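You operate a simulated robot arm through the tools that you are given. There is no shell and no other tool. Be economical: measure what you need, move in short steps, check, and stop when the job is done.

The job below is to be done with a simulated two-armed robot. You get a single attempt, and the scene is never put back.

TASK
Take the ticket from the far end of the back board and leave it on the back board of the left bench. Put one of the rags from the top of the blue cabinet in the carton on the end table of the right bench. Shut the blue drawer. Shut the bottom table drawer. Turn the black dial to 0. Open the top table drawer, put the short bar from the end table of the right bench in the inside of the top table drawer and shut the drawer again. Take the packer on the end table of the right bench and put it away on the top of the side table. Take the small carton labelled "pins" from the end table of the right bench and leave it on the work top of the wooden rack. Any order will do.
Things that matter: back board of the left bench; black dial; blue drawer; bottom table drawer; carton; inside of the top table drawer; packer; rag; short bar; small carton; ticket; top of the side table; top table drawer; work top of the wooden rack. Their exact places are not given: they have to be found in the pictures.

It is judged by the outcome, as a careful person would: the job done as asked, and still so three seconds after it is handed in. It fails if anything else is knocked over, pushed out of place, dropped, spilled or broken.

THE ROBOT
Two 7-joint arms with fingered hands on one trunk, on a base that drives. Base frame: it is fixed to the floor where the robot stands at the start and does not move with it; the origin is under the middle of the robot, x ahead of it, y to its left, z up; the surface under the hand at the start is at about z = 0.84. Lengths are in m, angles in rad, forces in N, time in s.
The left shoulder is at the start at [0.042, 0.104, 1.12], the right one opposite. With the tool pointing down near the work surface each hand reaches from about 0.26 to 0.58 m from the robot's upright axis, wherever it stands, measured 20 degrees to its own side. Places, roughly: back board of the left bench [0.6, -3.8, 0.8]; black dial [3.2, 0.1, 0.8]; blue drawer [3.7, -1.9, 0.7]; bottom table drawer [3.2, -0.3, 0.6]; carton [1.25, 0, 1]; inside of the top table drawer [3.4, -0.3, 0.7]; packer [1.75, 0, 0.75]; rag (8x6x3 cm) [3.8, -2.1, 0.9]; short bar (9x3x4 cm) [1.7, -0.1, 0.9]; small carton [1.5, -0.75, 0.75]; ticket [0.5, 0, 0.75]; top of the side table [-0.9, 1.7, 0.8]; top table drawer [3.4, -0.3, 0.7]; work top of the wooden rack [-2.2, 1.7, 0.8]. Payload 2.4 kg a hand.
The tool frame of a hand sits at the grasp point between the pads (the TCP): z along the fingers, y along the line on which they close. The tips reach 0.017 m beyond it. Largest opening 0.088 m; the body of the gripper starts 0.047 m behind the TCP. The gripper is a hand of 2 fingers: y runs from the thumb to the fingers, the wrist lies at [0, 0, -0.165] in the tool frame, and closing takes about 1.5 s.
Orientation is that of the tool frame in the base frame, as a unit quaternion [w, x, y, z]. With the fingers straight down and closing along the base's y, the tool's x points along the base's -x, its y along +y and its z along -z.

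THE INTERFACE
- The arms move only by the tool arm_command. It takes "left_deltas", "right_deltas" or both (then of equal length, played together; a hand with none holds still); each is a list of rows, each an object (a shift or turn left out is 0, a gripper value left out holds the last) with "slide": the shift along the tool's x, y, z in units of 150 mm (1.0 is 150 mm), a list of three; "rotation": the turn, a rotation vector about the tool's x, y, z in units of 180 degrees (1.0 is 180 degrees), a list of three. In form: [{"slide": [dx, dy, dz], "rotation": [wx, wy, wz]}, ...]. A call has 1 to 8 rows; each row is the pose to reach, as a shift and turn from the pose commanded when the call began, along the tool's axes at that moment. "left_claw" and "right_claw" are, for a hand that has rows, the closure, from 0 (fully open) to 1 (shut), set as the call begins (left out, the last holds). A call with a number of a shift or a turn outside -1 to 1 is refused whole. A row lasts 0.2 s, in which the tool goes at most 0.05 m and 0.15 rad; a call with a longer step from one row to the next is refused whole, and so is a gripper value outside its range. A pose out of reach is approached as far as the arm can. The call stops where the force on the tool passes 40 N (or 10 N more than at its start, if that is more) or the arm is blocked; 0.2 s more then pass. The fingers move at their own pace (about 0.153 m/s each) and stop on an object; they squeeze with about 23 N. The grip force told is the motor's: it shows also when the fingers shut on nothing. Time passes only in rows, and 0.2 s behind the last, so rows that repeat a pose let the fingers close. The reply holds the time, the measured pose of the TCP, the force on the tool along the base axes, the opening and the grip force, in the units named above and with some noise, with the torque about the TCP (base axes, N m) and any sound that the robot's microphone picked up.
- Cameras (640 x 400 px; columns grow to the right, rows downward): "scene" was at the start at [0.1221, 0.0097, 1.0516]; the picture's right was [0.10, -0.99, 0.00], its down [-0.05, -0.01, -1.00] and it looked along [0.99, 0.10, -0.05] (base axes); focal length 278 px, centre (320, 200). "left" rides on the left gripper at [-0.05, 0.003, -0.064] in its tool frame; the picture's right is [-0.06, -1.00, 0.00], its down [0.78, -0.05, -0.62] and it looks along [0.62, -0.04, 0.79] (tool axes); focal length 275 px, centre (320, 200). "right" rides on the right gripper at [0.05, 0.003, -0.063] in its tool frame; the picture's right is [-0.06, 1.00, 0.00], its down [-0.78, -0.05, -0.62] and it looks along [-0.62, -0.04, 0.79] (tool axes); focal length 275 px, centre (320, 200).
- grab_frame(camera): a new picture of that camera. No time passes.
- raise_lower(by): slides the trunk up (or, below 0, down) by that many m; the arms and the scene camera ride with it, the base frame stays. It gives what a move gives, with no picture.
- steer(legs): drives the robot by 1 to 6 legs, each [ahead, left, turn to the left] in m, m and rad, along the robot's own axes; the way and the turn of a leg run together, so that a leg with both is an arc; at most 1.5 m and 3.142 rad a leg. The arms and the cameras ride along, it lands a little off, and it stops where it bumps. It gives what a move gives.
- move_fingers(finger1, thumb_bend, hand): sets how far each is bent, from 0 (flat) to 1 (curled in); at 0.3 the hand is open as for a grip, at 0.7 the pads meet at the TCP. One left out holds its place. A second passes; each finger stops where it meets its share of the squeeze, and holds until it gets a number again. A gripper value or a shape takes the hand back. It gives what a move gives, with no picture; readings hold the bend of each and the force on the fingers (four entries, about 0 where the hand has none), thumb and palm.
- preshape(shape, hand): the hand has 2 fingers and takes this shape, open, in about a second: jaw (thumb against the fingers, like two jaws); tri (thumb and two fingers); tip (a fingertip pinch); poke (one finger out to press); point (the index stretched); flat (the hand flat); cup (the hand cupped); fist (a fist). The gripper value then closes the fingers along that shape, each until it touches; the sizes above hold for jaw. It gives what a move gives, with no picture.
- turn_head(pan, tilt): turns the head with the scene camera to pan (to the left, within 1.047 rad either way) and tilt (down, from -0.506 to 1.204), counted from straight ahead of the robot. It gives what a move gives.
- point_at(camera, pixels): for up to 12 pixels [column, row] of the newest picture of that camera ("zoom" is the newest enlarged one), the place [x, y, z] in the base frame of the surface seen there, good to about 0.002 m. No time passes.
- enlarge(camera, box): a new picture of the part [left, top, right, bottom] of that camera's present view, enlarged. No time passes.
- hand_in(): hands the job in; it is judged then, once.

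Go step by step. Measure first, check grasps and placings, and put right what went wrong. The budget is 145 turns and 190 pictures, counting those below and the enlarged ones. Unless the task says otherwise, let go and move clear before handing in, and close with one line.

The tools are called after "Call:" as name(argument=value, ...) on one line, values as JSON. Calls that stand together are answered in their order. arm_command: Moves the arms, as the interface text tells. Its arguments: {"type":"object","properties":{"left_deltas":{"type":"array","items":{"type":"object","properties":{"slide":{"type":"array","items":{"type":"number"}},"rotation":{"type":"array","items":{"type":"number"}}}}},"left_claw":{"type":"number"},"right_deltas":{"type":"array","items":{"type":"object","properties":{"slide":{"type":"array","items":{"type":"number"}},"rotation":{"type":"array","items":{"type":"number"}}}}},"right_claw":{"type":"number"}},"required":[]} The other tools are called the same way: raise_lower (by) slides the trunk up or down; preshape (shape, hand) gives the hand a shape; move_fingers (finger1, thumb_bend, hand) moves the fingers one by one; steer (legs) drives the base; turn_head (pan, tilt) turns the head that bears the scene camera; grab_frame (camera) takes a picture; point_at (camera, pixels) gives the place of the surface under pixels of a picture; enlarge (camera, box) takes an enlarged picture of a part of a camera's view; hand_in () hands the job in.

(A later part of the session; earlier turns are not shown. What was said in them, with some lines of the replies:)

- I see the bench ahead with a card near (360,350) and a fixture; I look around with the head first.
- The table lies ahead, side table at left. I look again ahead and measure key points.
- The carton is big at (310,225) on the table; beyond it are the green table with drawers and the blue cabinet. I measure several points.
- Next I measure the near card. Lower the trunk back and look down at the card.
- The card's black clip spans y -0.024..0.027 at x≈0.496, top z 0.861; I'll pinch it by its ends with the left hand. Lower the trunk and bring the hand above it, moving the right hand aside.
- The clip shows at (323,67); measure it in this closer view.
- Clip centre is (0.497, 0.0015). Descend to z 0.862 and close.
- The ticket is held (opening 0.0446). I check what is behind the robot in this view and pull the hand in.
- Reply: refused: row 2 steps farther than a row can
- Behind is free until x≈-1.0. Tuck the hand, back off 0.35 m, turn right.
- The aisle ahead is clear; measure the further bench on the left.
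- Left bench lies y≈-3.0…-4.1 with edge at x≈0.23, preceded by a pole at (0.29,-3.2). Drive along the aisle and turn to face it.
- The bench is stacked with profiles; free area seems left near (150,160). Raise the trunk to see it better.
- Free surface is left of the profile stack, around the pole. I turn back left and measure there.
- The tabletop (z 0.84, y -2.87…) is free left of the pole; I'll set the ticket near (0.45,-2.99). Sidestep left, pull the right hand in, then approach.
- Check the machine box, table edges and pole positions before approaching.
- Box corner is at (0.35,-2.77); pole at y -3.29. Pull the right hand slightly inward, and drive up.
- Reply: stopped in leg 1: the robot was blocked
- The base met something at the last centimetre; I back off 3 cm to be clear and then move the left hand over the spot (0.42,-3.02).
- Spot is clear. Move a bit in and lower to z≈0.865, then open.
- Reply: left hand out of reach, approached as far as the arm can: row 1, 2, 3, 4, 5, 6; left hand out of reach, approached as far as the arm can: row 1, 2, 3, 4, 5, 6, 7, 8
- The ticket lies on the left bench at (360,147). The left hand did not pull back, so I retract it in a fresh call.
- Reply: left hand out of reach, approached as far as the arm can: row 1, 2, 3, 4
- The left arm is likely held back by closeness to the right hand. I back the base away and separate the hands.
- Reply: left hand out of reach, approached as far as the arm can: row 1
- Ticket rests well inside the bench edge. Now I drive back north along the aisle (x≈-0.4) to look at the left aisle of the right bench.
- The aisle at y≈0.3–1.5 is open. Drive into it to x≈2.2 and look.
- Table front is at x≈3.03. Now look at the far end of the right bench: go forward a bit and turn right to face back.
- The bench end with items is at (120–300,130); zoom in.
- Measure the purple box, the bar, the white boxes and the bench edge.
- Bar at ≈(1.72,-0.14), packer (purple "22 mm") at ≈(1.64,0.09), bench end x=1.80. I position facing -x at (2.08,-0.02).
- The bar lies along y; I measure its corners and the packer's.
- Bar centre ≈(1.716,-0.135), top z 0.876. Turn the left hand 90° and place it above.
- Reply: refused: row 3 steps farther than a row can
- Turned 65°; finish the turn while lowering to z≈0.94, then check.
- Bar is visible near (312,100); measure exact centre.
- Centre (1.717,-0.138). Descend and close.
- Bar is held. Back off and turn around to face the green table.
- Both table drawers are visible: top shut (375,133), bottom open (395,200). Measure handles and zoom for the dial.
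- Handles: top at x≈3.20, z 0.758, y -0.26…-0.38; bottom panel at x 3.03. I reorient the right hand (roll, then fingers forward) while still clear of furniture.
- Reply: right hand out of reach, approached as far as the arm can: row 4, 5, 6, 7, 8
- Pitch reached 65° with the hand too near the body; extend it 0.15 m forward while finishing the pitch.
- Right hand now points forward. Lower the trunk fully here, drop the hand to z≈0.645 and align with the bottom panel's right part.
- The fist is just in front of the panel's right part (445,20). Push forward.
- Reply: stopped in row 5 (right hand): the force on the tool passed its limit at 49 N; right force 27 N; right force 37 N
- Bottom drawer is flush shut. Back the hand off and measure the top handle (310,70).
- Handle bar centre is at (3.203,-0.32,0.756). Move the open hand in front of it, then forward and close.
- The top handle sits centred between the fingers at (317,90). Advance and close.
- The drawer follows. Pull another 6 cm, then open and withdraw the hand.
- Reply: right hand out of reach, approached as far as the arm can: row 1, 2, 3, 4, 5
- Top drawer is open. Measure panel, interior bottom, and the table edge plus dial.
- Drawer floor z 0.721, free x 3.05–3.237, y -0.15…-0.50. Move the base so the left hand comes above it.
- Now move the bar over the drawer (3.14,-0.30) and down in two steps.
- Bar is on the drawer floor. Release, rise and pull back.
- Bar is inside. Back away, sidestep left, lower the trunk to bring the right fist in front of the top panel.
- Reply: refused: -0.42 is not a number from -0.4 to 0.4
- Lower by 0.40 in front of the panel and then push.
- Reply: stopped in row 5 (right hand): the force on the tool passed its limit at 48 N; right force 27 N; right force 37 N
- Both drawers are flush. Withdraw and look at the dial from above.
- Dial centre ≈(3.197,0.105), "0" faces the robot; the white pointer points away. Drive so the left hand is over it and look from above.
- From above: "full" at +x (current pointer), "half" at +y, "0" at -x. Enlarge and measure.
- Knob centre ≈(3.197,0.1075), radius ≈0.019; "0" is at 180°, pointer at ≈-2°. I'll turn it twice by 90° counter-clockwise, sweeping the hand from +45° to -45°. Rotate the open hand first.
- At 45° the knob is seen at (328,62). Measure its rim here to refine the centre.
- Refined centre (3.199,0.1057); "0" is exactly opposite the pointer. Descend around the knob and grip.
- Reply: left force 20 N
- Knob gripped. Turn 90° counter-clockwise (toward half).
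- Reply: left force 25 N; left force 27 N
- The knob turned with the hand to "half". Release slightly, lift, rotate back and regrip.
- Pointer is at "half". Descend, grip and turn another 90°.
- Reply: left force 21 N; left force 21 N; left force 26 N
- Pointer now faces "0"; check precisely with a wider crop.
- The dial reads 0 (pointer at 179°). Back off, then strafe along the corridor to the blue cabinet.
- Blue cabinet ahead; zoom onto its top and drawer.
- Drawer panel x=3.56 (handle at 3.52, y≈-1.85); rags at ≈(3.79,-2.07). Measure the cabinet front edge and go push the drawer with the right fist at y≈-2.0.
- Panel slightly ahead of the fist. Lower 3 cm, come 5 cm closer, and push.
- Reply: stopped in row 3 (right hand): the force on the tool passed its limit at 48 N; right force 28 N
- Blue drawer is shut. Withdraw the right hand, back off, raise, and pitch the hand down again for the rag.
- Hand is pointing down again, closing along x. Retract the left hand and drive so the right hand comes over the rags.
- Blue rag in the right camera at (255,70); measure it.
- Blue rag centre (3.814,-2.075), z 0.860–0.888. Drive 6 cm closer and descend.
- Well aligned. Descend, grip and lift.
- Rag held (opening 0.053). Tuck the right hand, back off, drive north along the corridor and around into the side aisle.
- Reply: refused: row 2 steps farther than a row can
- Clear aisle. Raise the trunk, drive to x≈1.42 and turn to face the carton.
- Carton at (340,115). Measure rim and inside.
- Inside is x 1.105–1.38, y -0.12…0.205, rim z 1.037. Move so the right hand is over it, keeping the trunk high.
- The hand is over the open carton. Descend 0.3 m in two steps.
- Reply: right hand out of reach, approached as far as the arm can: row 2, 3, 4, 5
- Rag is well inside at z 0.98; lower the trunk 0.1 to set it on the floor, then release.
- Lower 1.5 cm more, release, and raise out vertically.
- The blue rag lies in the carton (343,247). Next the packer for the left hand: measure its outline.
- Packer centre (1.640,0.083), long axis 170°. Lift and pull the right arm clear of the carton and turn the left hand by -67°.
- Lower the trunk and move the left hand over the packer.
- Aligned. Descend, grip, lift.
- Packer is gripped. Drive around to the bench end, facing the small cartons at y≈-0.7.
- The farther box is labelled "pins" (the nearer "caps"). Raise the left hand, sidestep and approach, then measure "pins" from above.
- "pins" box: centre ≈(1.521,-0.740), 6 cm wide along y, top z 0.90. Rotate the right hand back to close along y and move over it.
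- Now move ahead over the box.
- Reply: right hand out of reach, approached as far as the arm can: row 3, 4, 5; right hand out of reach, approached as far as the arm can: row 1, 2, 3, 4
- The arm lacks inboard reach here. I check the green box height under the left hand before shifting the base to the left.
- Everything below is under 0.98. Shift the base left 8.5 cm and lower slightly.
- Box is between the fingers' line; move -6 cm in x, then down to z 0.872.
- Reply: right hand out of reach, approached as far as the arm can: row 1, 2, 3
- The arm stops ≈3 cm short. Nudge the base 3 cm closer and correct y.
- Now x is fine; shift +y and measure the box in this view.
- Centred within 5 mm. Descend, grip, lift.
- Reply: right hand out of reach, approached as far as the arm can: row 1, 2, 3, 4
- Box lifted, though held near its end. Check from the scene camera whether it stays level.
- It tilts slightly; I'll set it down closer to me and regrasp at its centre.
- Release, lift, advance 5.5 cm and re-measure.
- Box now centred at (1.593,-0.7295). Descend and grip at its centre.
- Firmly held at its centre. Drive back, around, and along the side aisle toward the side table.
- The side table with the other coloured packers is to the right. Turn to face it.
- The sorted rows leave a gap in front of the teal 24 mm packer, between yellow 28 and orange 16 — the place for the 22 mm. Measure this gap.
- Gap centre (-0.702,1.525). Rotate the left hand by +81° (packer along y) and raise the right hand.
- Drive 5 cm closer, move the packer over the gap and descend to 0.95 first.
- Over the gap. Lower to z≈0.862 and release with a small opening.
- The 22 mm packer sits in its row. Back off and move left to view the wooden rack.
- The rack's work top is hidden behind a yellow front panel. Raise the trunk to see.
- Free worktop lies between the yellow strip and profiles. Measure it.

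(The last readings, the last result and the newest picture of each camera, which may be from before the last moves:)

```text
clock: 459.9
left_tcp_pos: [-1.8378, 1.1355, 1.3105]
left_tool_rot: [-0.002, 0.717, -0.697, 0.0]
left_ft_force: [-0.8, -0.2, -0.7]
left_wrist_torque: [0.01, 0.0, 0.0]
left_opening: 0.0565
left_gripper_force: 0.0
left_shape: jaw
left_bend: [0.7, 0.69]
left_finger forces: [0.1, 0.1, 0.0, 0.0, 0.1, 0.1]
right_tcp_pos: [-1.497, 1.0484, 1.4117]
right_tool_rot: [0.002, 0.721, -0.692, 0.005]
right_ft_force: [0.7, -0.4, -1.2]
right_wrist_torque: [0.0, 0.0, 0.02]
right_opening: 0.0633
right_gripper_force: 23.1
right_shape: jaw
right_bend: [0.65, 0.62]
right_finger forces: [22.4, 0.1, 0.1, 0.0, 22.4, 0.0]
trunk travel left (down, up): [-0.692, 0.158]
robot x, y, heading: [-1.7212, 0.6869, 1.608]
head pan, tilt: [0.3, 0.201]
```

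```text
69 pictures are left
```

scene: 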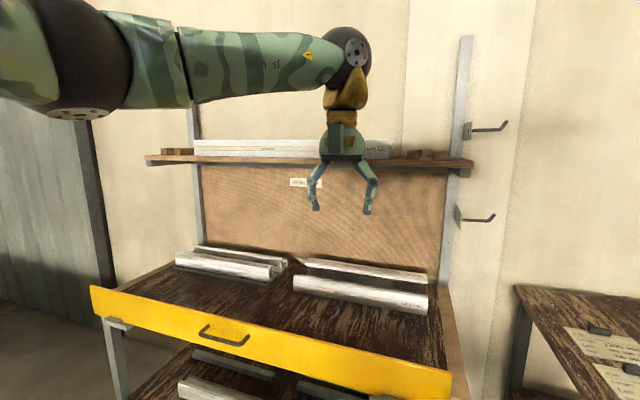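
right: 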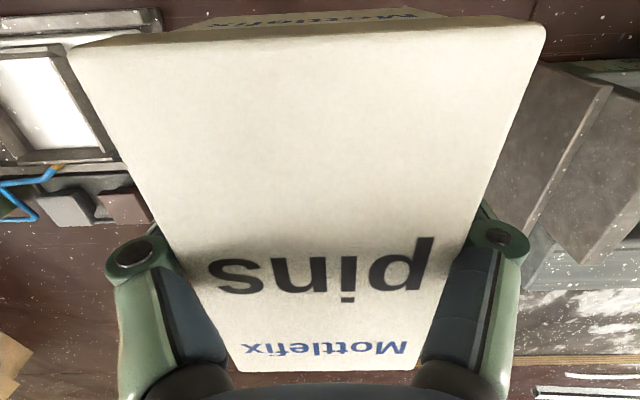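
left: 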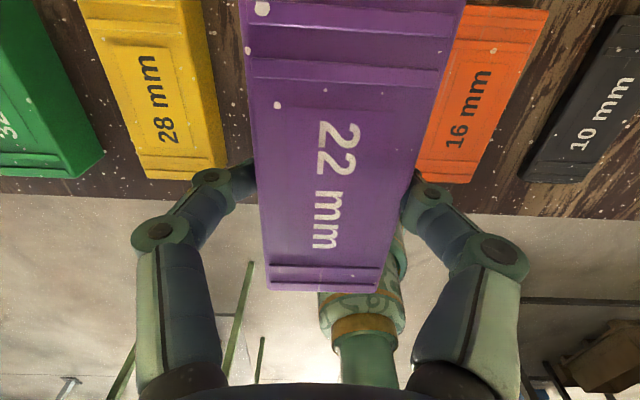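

Call:
point_at(camera="scene", pixels=[[250, 160], [420, 163], [300, 145], [460, 165]])

Call:
raise_lower(by=-0.3)

Call:
steer(legs=[[0, 0, -0.037], [0, 0.35, 0], [0.3, 0, 0]])

Call:
turn_head(pan=-0.2, tilt=0.6)

Call:
grab_frame(camera="scene")

```text
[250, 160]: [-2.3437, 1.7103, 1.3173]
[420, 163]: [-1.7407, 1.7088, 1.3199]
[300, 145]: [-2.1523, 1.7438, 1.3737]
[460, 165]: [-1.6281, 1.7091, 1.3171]
```

```text
clock: 462.9
left_tcp_pos: [-1.8362, 1.1357, 1.0107]
left_tool_rot: [-0.002, 0.718, -0.696, -0.001]
left_ft_force: [0.4, -0.5, -0.4]
left_wrist_torque: [0.01, 0.01, -0.01]
left_opening: 0.0562
left_gripper_force: 0.1
left_shape: jaw
left_bend: [0.7, 0.69]
left_finger forces: [0.0, 0.0, 0.1, 0.1, 0.0, 0.0]
right_tcp_pos: [-1.497, 1.0467, 1.1136]
right_tool_rot: [0.002, 0.721, -0.693, 0.004]
right_ft_force: [0.5, 0.3, -1.8]
right_wrist_torque: [0.01, 0.01, 0.02]
right_opening: 0.0632
right_gripper_force: 23.2
right_shape: jaw
right_bend: [0.65, 0.62]
right_finger forces: [22.4, 0.0, 0.0, 0.1, 22.4, 0.0]
trunk travel left (down, up): [-0.392, 0.458]
robot x, y, heading: [-1.7155, 0.6862, 1.61]
head pan, tilt: [0.3, 0.201]
```

```text
clock: 467.1
left_tcp_pos: [-2.1564, 1.4396, 1.0097]
left_tool_rot: [0.002, -0.702, 0.712, 0.001]
left_ft_force: [0.2, 0.3, -0.7]
left_wrist_torque: [0.02, -0.03, 0.04]
left_opening: 0.056
left_gripper_force: 0.1
left_shape: jaw
left_bend: [0.7, 0.69]
left_finger forces: [0.0, 0.1, 0.0, 0.0, 0.1, 0.0]
right_tcp_pos: [-1.8213, 1.3366, 1.1123]
right_tool_rot: [-0.002, -0.706, 0.708, -0.005]
right_ft_force: [-0.8, -0.5, -1.4]
right_wrist_torque: [-0.02, 0.02, 0.0]
right_opening: 0.0631
right_gripper_force: 22.9
right_shape: jaw
right_bend: [0.65, 0.62]
right_finger forces: [22.4, 0.1, 0.0, 0.0, 22.4, 0.0]
trunk travel left (down, up): [-0.392, 0.458]
robot x, y, heading: [-2.0559, 0.9806, 1.558]
head pan, tilt: [0.3, 0.201]
```

```text
clock: 468.1
left_tcp_pos: [-2.1566, 1.4386, 1.0097]
left_tool_rot: [0.001, -0.702, 0.712, -0.001]
left_ft_force: [0.2, 0.3, 1.0]
left_wrist_torque: [-0.02, -0.02, -0.01]
left_opening: 0.0559
left_gripper_force: 0.0
left_shape: jaw
left_bend: [0.7, 0.69]
left_finger forces: [0.0, 0.0, 0.0, 0.0, 0.0, 0.0]
right_tcp_pos: [-1.8211, 1.3355, 1.1127]
right_tool_rot: [-0.002, -0.707, 0.707, -0.004]
right_ft_force: [0.1, 0.2, -1.7]
right_wrist_torque: [0.02, 0.03, 0.03]
right_opening: 0.0633
right_gripper_force: 22.9
right_shape: jaw
right_bend: [0.65, 0.62]
right_finger forces: [22.5, 0.1, 0.0, 0.0, 22.4, 0.0]
trunk travel left (down, up): [-0.392, 0.458]
robot x, y, heading: [-2.0593, 0.983, 1.564]
head pan, tilt: [-0.201, 0.6]
```

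```text
68 pictures are left
```

scene: 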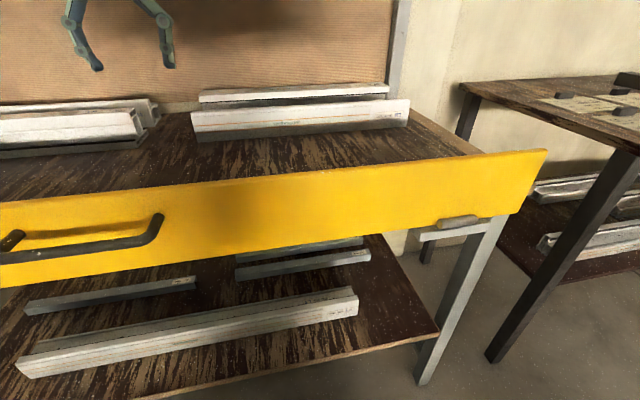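

Approach 15 cm further and raise the left hand; then extend the right arm.

Call:
arm_command(left_deltas=[{"slide": [0.2, 0, -0.25]}, {"slide": [0.4, 0, -0.5]}, {"slide": [0.6, 0, -0.75]}, {"slide": [0.6, 0, -0.75]}])

Call:
steer(legs=[[0.155, 0, 0]])

Call:
arm_command(right_deltas=[{"slide": [-0.2, 0, 0]}, {"slide": [-0.45, 0, 0.1]}, {"slide": [-0.45, 0, 0.4]}, {"slide": [-0.45, 0, 0.7]}, {"slide": [-0.45, 0, 0.8]}, {"slide": [-0.45, 0, 0.8]}])

Call:
turn_head(pan=-0.3, tilt=0.6)

Call:
grab_frame(camera="scene")

Call:
grab_frame(camera="right")

```text
clock: 469.1
left_tcp_pos: [-2.1575, 1.3492, 1.1227]
left_tool_rot: [0.001, -0.701, 0.713, 0.001]
left_ft_force: [0.3, 0.2, -0.1]
left_wrist_torque: [0.0, 0.0, 0.04]
left_opening: 0.0561
left_gripper_force: 0.1
left_shape: jaw
left_bend: [0.7, 0.69]
left_finger forces: [0.0, 0.0, 0.0, 0.0, 0.0, 0.1]
right_tcp_pos: [-1.8219, 1.3363, 1.1121]
right_tool_rot: [-0.001, -0.706, 0.708, -0.003]
right_ft_force: [0.1, 0.5, -1.1]
right_wrist_torque: [0.01, -0.01, -0.03]
right_opening: 0.0633
right_gripper_force: 22.9
right_shape: jaw
right_bend: [0.65, 0.62]
right_finger forces: [22.3, 0.1, 0.0, 0.0, 22.4, 0.0]
trunk travel left (down, up): [-0.392, 0.458]
robot x, y, heading: [-2.0572, 0.9815, 1.564]
head pan, tilt: [-0.201, 0.6]
```

```text
clock: 470.4
left_tcp_pos: [-2.1576, 1.5015, 1.1225]
left_tool_rot: [0.001, -0.702, 0.712, 0.0]
left_ft_force: [0.4, 0.0, -0.1]
left_wrist_torque: [0.0, 0.0, 0.04]
left_opening: 0.0562
left_gripper_force: 0.0
left_shape: jaw
left_bend: [0.7, 0.69]
left_finger forces: [0.1, 0.0, 0.1, 0.1, 0.0, 0.0]
right_tcp_pos: [-1.8215, 1.4887, 1.114]
right_tool_rot: [0.003, 0.707, -0.707, 0.004]
right_ft_force: [0.2, 0.7, -1.2]
right_wrist_torque: [-0.02, 0.01, 0.01]
right_opening: 0.0635
right_gripper_force: 23.2
right_shape: jaw
right_bend: [0.65, 0.62]
right_finger forces: [22.3, 0.0, 0.0, 0.0, 22.4, 0.0]
trunk travel left (down, up): [-0.392, 0.458]
robot x, y, heading: [-2.058, 1.1355, 1.566]
head pan, tilt: [-0.201, 0.6]
```

```text
clock: 471.9
left_tcp_pos: [-2.1579, 1.5013, 1.1237]
left_tool_rot: [0.001, -0.702, 0.712, 0.0]
left_ft_force: [-0.4, -1.2, -0.4]
left_wrist_torque: [-0.01, 0.03, 0.02]
left_opening: 0.056
left_gripper_force: 0.1
left_shape: jaw
left_bend: [0.7, 0.69]
left_finger forces: [0.0, 0.0, 0.0, 0.1, 0.0, 0.0]
right_tcp_pos: [-1.8202, 1.5545, 0.992]
right_tool_rot: [0.002, 0.708, -0.707, 0.005]
right_ft_force: [-0.7, -0.2, -1.4]
right_wrist_torque: [-0.04, 0.05, -0.02]
right_opening: 0.0633
right_gripper_force: 23.4
right_shape: jaw
right_bend: [0.65, 0.62]
right_finger forces: [22.4, 0.0, 0.1, 0.1, 22.3, 0.0]
trunk travel left (down, up): [-0.392, 0.458]
robot x, y, heading: [-2.056, 1.1384, 1.564]
head pan, tilt: [-0.201, 0.6]
```

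```text
clock: 472.5
left_tcp_pos: [-2.1567, 1.5016, 1.1226]
left_tool_rot: [0.002, -0.702, 0.712, -0.001]
left_ft_force: [0.1, 0.4, 0.0]
left_wrist_torque: [0.01, 0.04, 0.02]
left_opening: 0.0561
left_gripper_force: 0.0
left_shape: jaw
left_bend: [0.7, 0.69]
left_finger forces: [0.1, 0.0, 0.0, 0.0, 0.1, 0.0]
right_tcp_pos: [-1.8194, 1.5543, 0.9922]
right_tool_rot: [-0.002, -0.707, 0.707, -0.004]
right_ft_force: [-0.7, 0.5, -0.6]
right_wrist_torque: [-0.02, -0.01, -0.02]
right_opening: 0.0631
right_gripper_force: 23.3
right_shape: jaw
right_bend: [0.65, 0.62]
right_finger forces: [22.4, 0.0, 0.0, 0.0, 22.3, 0.0]
trunk travel left (down, up): [-0.392, 0.458]
robot x, y, heading: [-2.0546, 1.1365, 1.564]
head pan, tilt: [-0.3, 0.6]
```

```text
67 pictures are left
```

scene: 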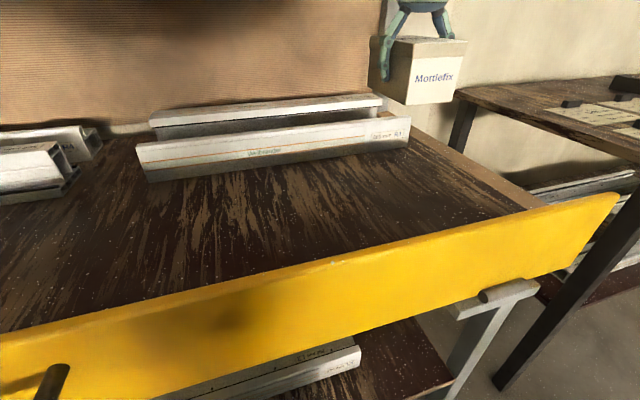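

```text
66 pictures are left
```

right: 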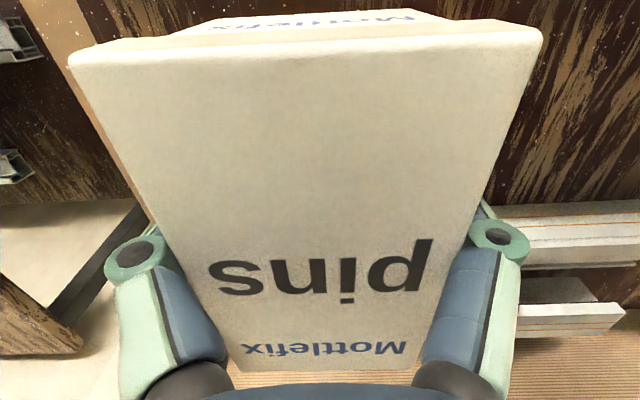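

Box is over the free worktop, clear of the strip and profiles. Lower it.

Call:
arm_command(right_deltas=[{"slide": [0.03, 0, 0.25]}, {"slide": [0.03, 0, 0.5]}, {"slide": [0.03, 0, 0.75]}, {"slide": [0.03, 0, 0.9]}, {"slide": [0.03, 0, 0.9]}])

Call:
grab_frame(camera="scene")

```text
clock: 473.7
left_tcp_pos: [-2.157, 1.5008, 1.1226]
left_tool_rot: [0.001, -0.702, 0.712, 0.0]
left_ft_force: [-0.5, 0.6, 0.4]
left_wrist_torque: [-0.05, 0.01, -0.01]
left_opening: 0.0558
left_gripper_force: 0.0
left_shape: jaw
left_bend: [0.7, 0.69]
left_finger forces: [0.0, 0.0, 0.1, 0.0, 0.0, 0.0]
right_tcp_pos: [-1.8189, 1.5456, 0.8633]
right_tool_rot: [-0.001, -0.707, 0.707, -0.004]
right_ft_force: [0.5, -0.2, -1.3]
right_wrist_torque: [-0.02, 0.08, -0.02]
right_opening: 0.0631
right_gripper_force: 22.8
right_shape: jaw
right_bend: [0.65, 0.62]
right_finger forces: [22.3, 0.2, 0.0, 0.1, 22.3, 0.0]
right hand out of reach, approached as far as the arm can: row 4, 5
trunk travel left (down, up): [-0.392, 0.458]
robot x, y, heading: [-2.056, 1.1346, 1.563]
head pan, tilt: [-0.3, 0.6]
```

```text
65 pictures are left
```

scene: 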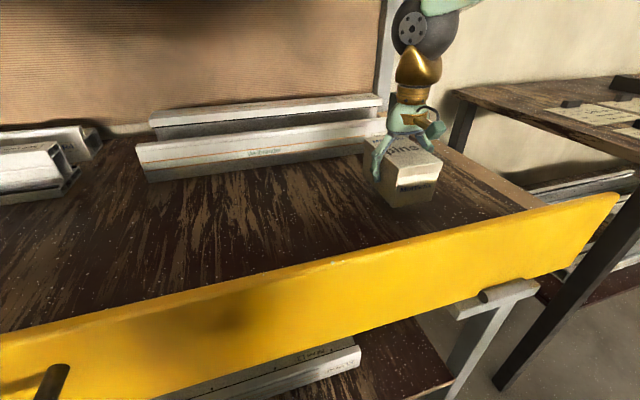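

Arm limit reached at 0.863; use the trunk for the last 2.5 cm.

Call:
raise_lower(by=-0.024)

Call:
enlarge(camera="scene", box=[330, 80, 480, 220])

```text
clock: 474.4
left_tcp_pos: [-2.1573, 1.5013, 1.0993]
left_tool_rot: [0.001, -0.702, 0.712, 0.001]
left_ft_force: [0.9, 0.3, 0.0]
left_wrist_torque: [0.0, -0.01, -0.02]
left_opening: 0.056
left_gripper_force: 0.0
left_shape: jaw
left_bend: [0.7, 0.69]
left_finger forces: [0.0, 0.0, 0.0, 0.0, 0.0, 0.0]
right_tcp_pos: [-1.8183, 1.5461, 0.8389]
right_tool_rot: [0.002, 0.707, -0.707, 0.004]
right_ft_force: [-0.4, 0.7, -2.1]
right_wrist_torque: [-0.01, -0.03, 0.0]
right_opening: 0.0632
right_gripper_force: 23.3
right_shape: jaw
right_bend: [0.65, 0.62]
right_finger forces: [22.3, 0.0, 0.0, 0.0, 22.2, 0.1]
trunk travel left (down, up): [-0.368, 0.482]
robot x, y, heading: [-2.0582, 1.1373, 1.565]
head pan, tilt: [-0.3, 0.6]
```

```text
2.86 times, centred on (405, 150) of scene
```

zoom: 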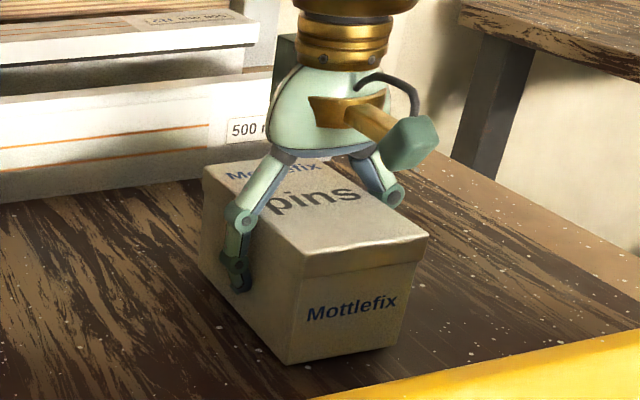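

Almost touching; lower 4 mm more, release and rise.

Call:
raise_lower(by=-0.004)

Call:
move_fingers(hand="right", finger1=0.3, thumb_bend=0.3)

Call:
raise_lower(by=0.2)

Call:
grab_frame(camera="scene")

```text
clock: 474.9
left_tcp_pos: [-2.1578, 1.5014, 1.0957]
left_tool_rot: [0.002, -0.702, 0.712, 0.001]
left_ft_force: [-0.3, 0.7, 0.2]
left_wrist_torque: [0.01, 0.01, 0.0]
left_opening: 0.0561
left_gripper_force: 0.0
left_shape: jaw
left_bend: [0.7, 0.69]
left_finger forces: [0.1, 0.0, 0.1, 0.0, 0.0, 0.0]
right_tcp_pos: [-1.8183, 1.5452, 0.8369]
right_tool_rot: [-0.001, -0.707, 0.707, -0.004]
right_ft_force: [0.8, -0.1, 1.6]
right_wrist_torque: [0.06, 0.0, -0.02]
right_opening: 0.0627
right_gripper_force: 22.8
right_shape: jaw
right_bend: [0.66, 0.63]
right_finger forces: [23.0, 0.0, 0.0, 0.1, 22.8, 0.1]
trunk travel left (down, up): [-0.364, 0.486]
robot x, y, heading: [-2.052, 1.1381, 1.56]
head pan, tilt: [-0.3, 0.6]
```

```text
clock: 475.9
left_tcp_pos: [-2.1568, 1.5015, 1.0955]
left_tool_rot: [0.0, -0.702, 0.712, 0.001]
left_ft_force: [-0.4, 0.2, -0.2]
left_wrist_torque: [0.0, -0.04, 0.01]
left_opening: 0.0561
left_gripper_force: 0.1
left_shape: jaw
left_bend: [0.7, 0.69]
left_finger forces: [0.0, 0.0, 0.0, 0.1, 0.0, 0.2]
right_tcp_pos: [-1.8181, 1.5453, 0.835]
right_tool_rot: [0.002, 0.707, -0.707, 0.004]
right_ft_force: [2.2, 1.4, 3.2]
right_wrist_torque: [0.01, -0.03, 0.03]
right_opening: 0.0858
right_gripper_force: 2.5
right_shape: fingers
right_bend: [0.3, 0.3]
right_finger forces: [0.9, 0.0, 0.0, 0.0, 3.6, 0.0]
trunk travel left (down, up): [-0.364, 0.486]
robot x, y, heading: [-2.0561, 1.1349, 1.56]
head pan, tilt: [-0.3, 0.6]
```

```text
clock: 478.1
left_tcp_pos: [-2.1579, 1.5018, 1.2951]
left_tool_rot: [0.001, -0.702, 0.712, 0.001]
left_ft_force: [0.8, 0.9, -0.1]
left_wrist_torque: [-0.03, 0.0, -0.02]
left_opening: 0.0561
left_gripper_force: 0.0
left_shape: jaw
left_bend: [0.7, 0.69]
left_finger forces: [0.0, 0.0, 0.0, 0.1, 0.0, 0.0]
right_tcp_pos: [-1.819, 1.5467, 1.0556]
right_tool_rot: [-0.016, 0.707, -0.707, -0.014]
right_ft_force: [0.2, -0.6, 0.4]
right_wrist_torque: [0.0, 0.01, -0.01]
right_opening: 0.0845
right_gripper_force: 0.0
right_shape: fingers
right_bend: [0.3, 0.3]
right_finger forces: [0.1, 0.0, 0.0, 0.0, 0.0, 0.0]
trunk travel left (down, up): [-0.564, 0.286]
robot x, y, heading: [-2.0562, 1.135, 1.568]
head pan, tilt: [-0.3, 0.6]
```

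```text
63 pictures are left
```

scene: 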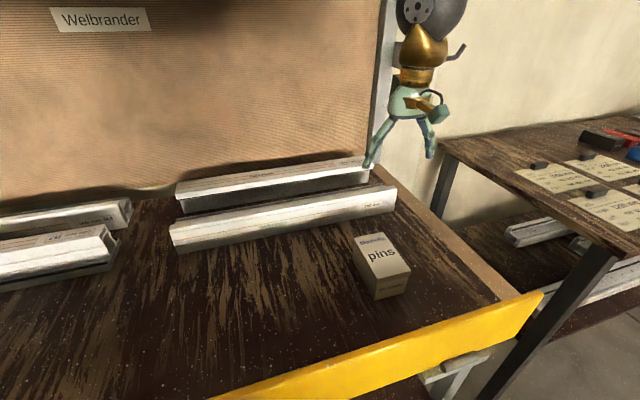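

The "pins" carton stands on the rack's work top. Back away clear and take a last look.

Call:
steer(legs=[[-0.4, 0, 0]])

Call:
grab_frame(camera="scene")

```text
clock: 480.6
left_tcp_pos: [-2.1592, 1.103, 1.2949]
left_tool_rot: [0.002, -0.704, 0.71, 0.001]
left_ft_force: [0.4, -0.1, 0.4]
left_wrist_torque: [-0.02, -0.02, 0.01]
left_opening: 0.0561
left_gripper_force: 0.0
left_shape: jaw
left_bend: [0.7, 0.69]
left_finger forces: [0.1, 0.1, 0.1, 0.1, 0.0, 0.1]
right_tcp_pos: [-1.8209, 1.1495, 1.0554]
right_tool_rot: [-0.017, 0.708, -0.706, -0.014]
right_ft_force: [0.5, 1.0, -0.6]
right_wrist_torque: [0.04, -0.01, -0.03]
right_opening: 0.0841
right_gripper_force: 0.1
right_shape: fingers
right_bend: [0.3, 0.3]
right_finger forces: [0.1, 0.0, 0.1, 0.0, 0.0, 0.1]
trunk travel left (down, up): [-0.564, 0.286]
robot x, y, heading: [-2.0593, 0.7405, 1.566]
head pan, tilt: [-0.3, 0.6]
```

```text
62 pictures are left
```

scene: 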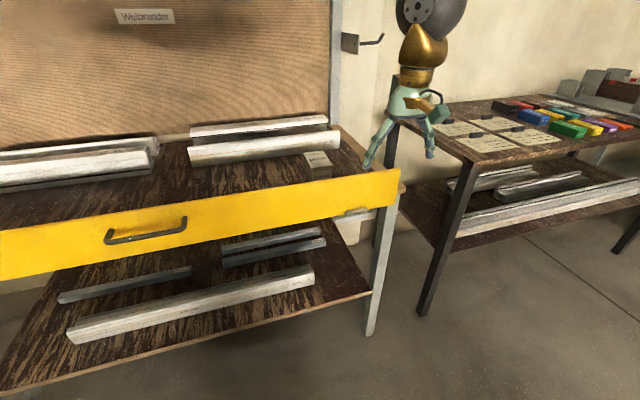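

The carton and packer are in place, and both hands are empty and clear. Handing in.

Call:
hand_in()

```text
The job is handed in.
```

I did all eight parts of the job and handed it in. My last checks found every item in place, both table drawers and the blue drawer shut, and the black dial at 0.
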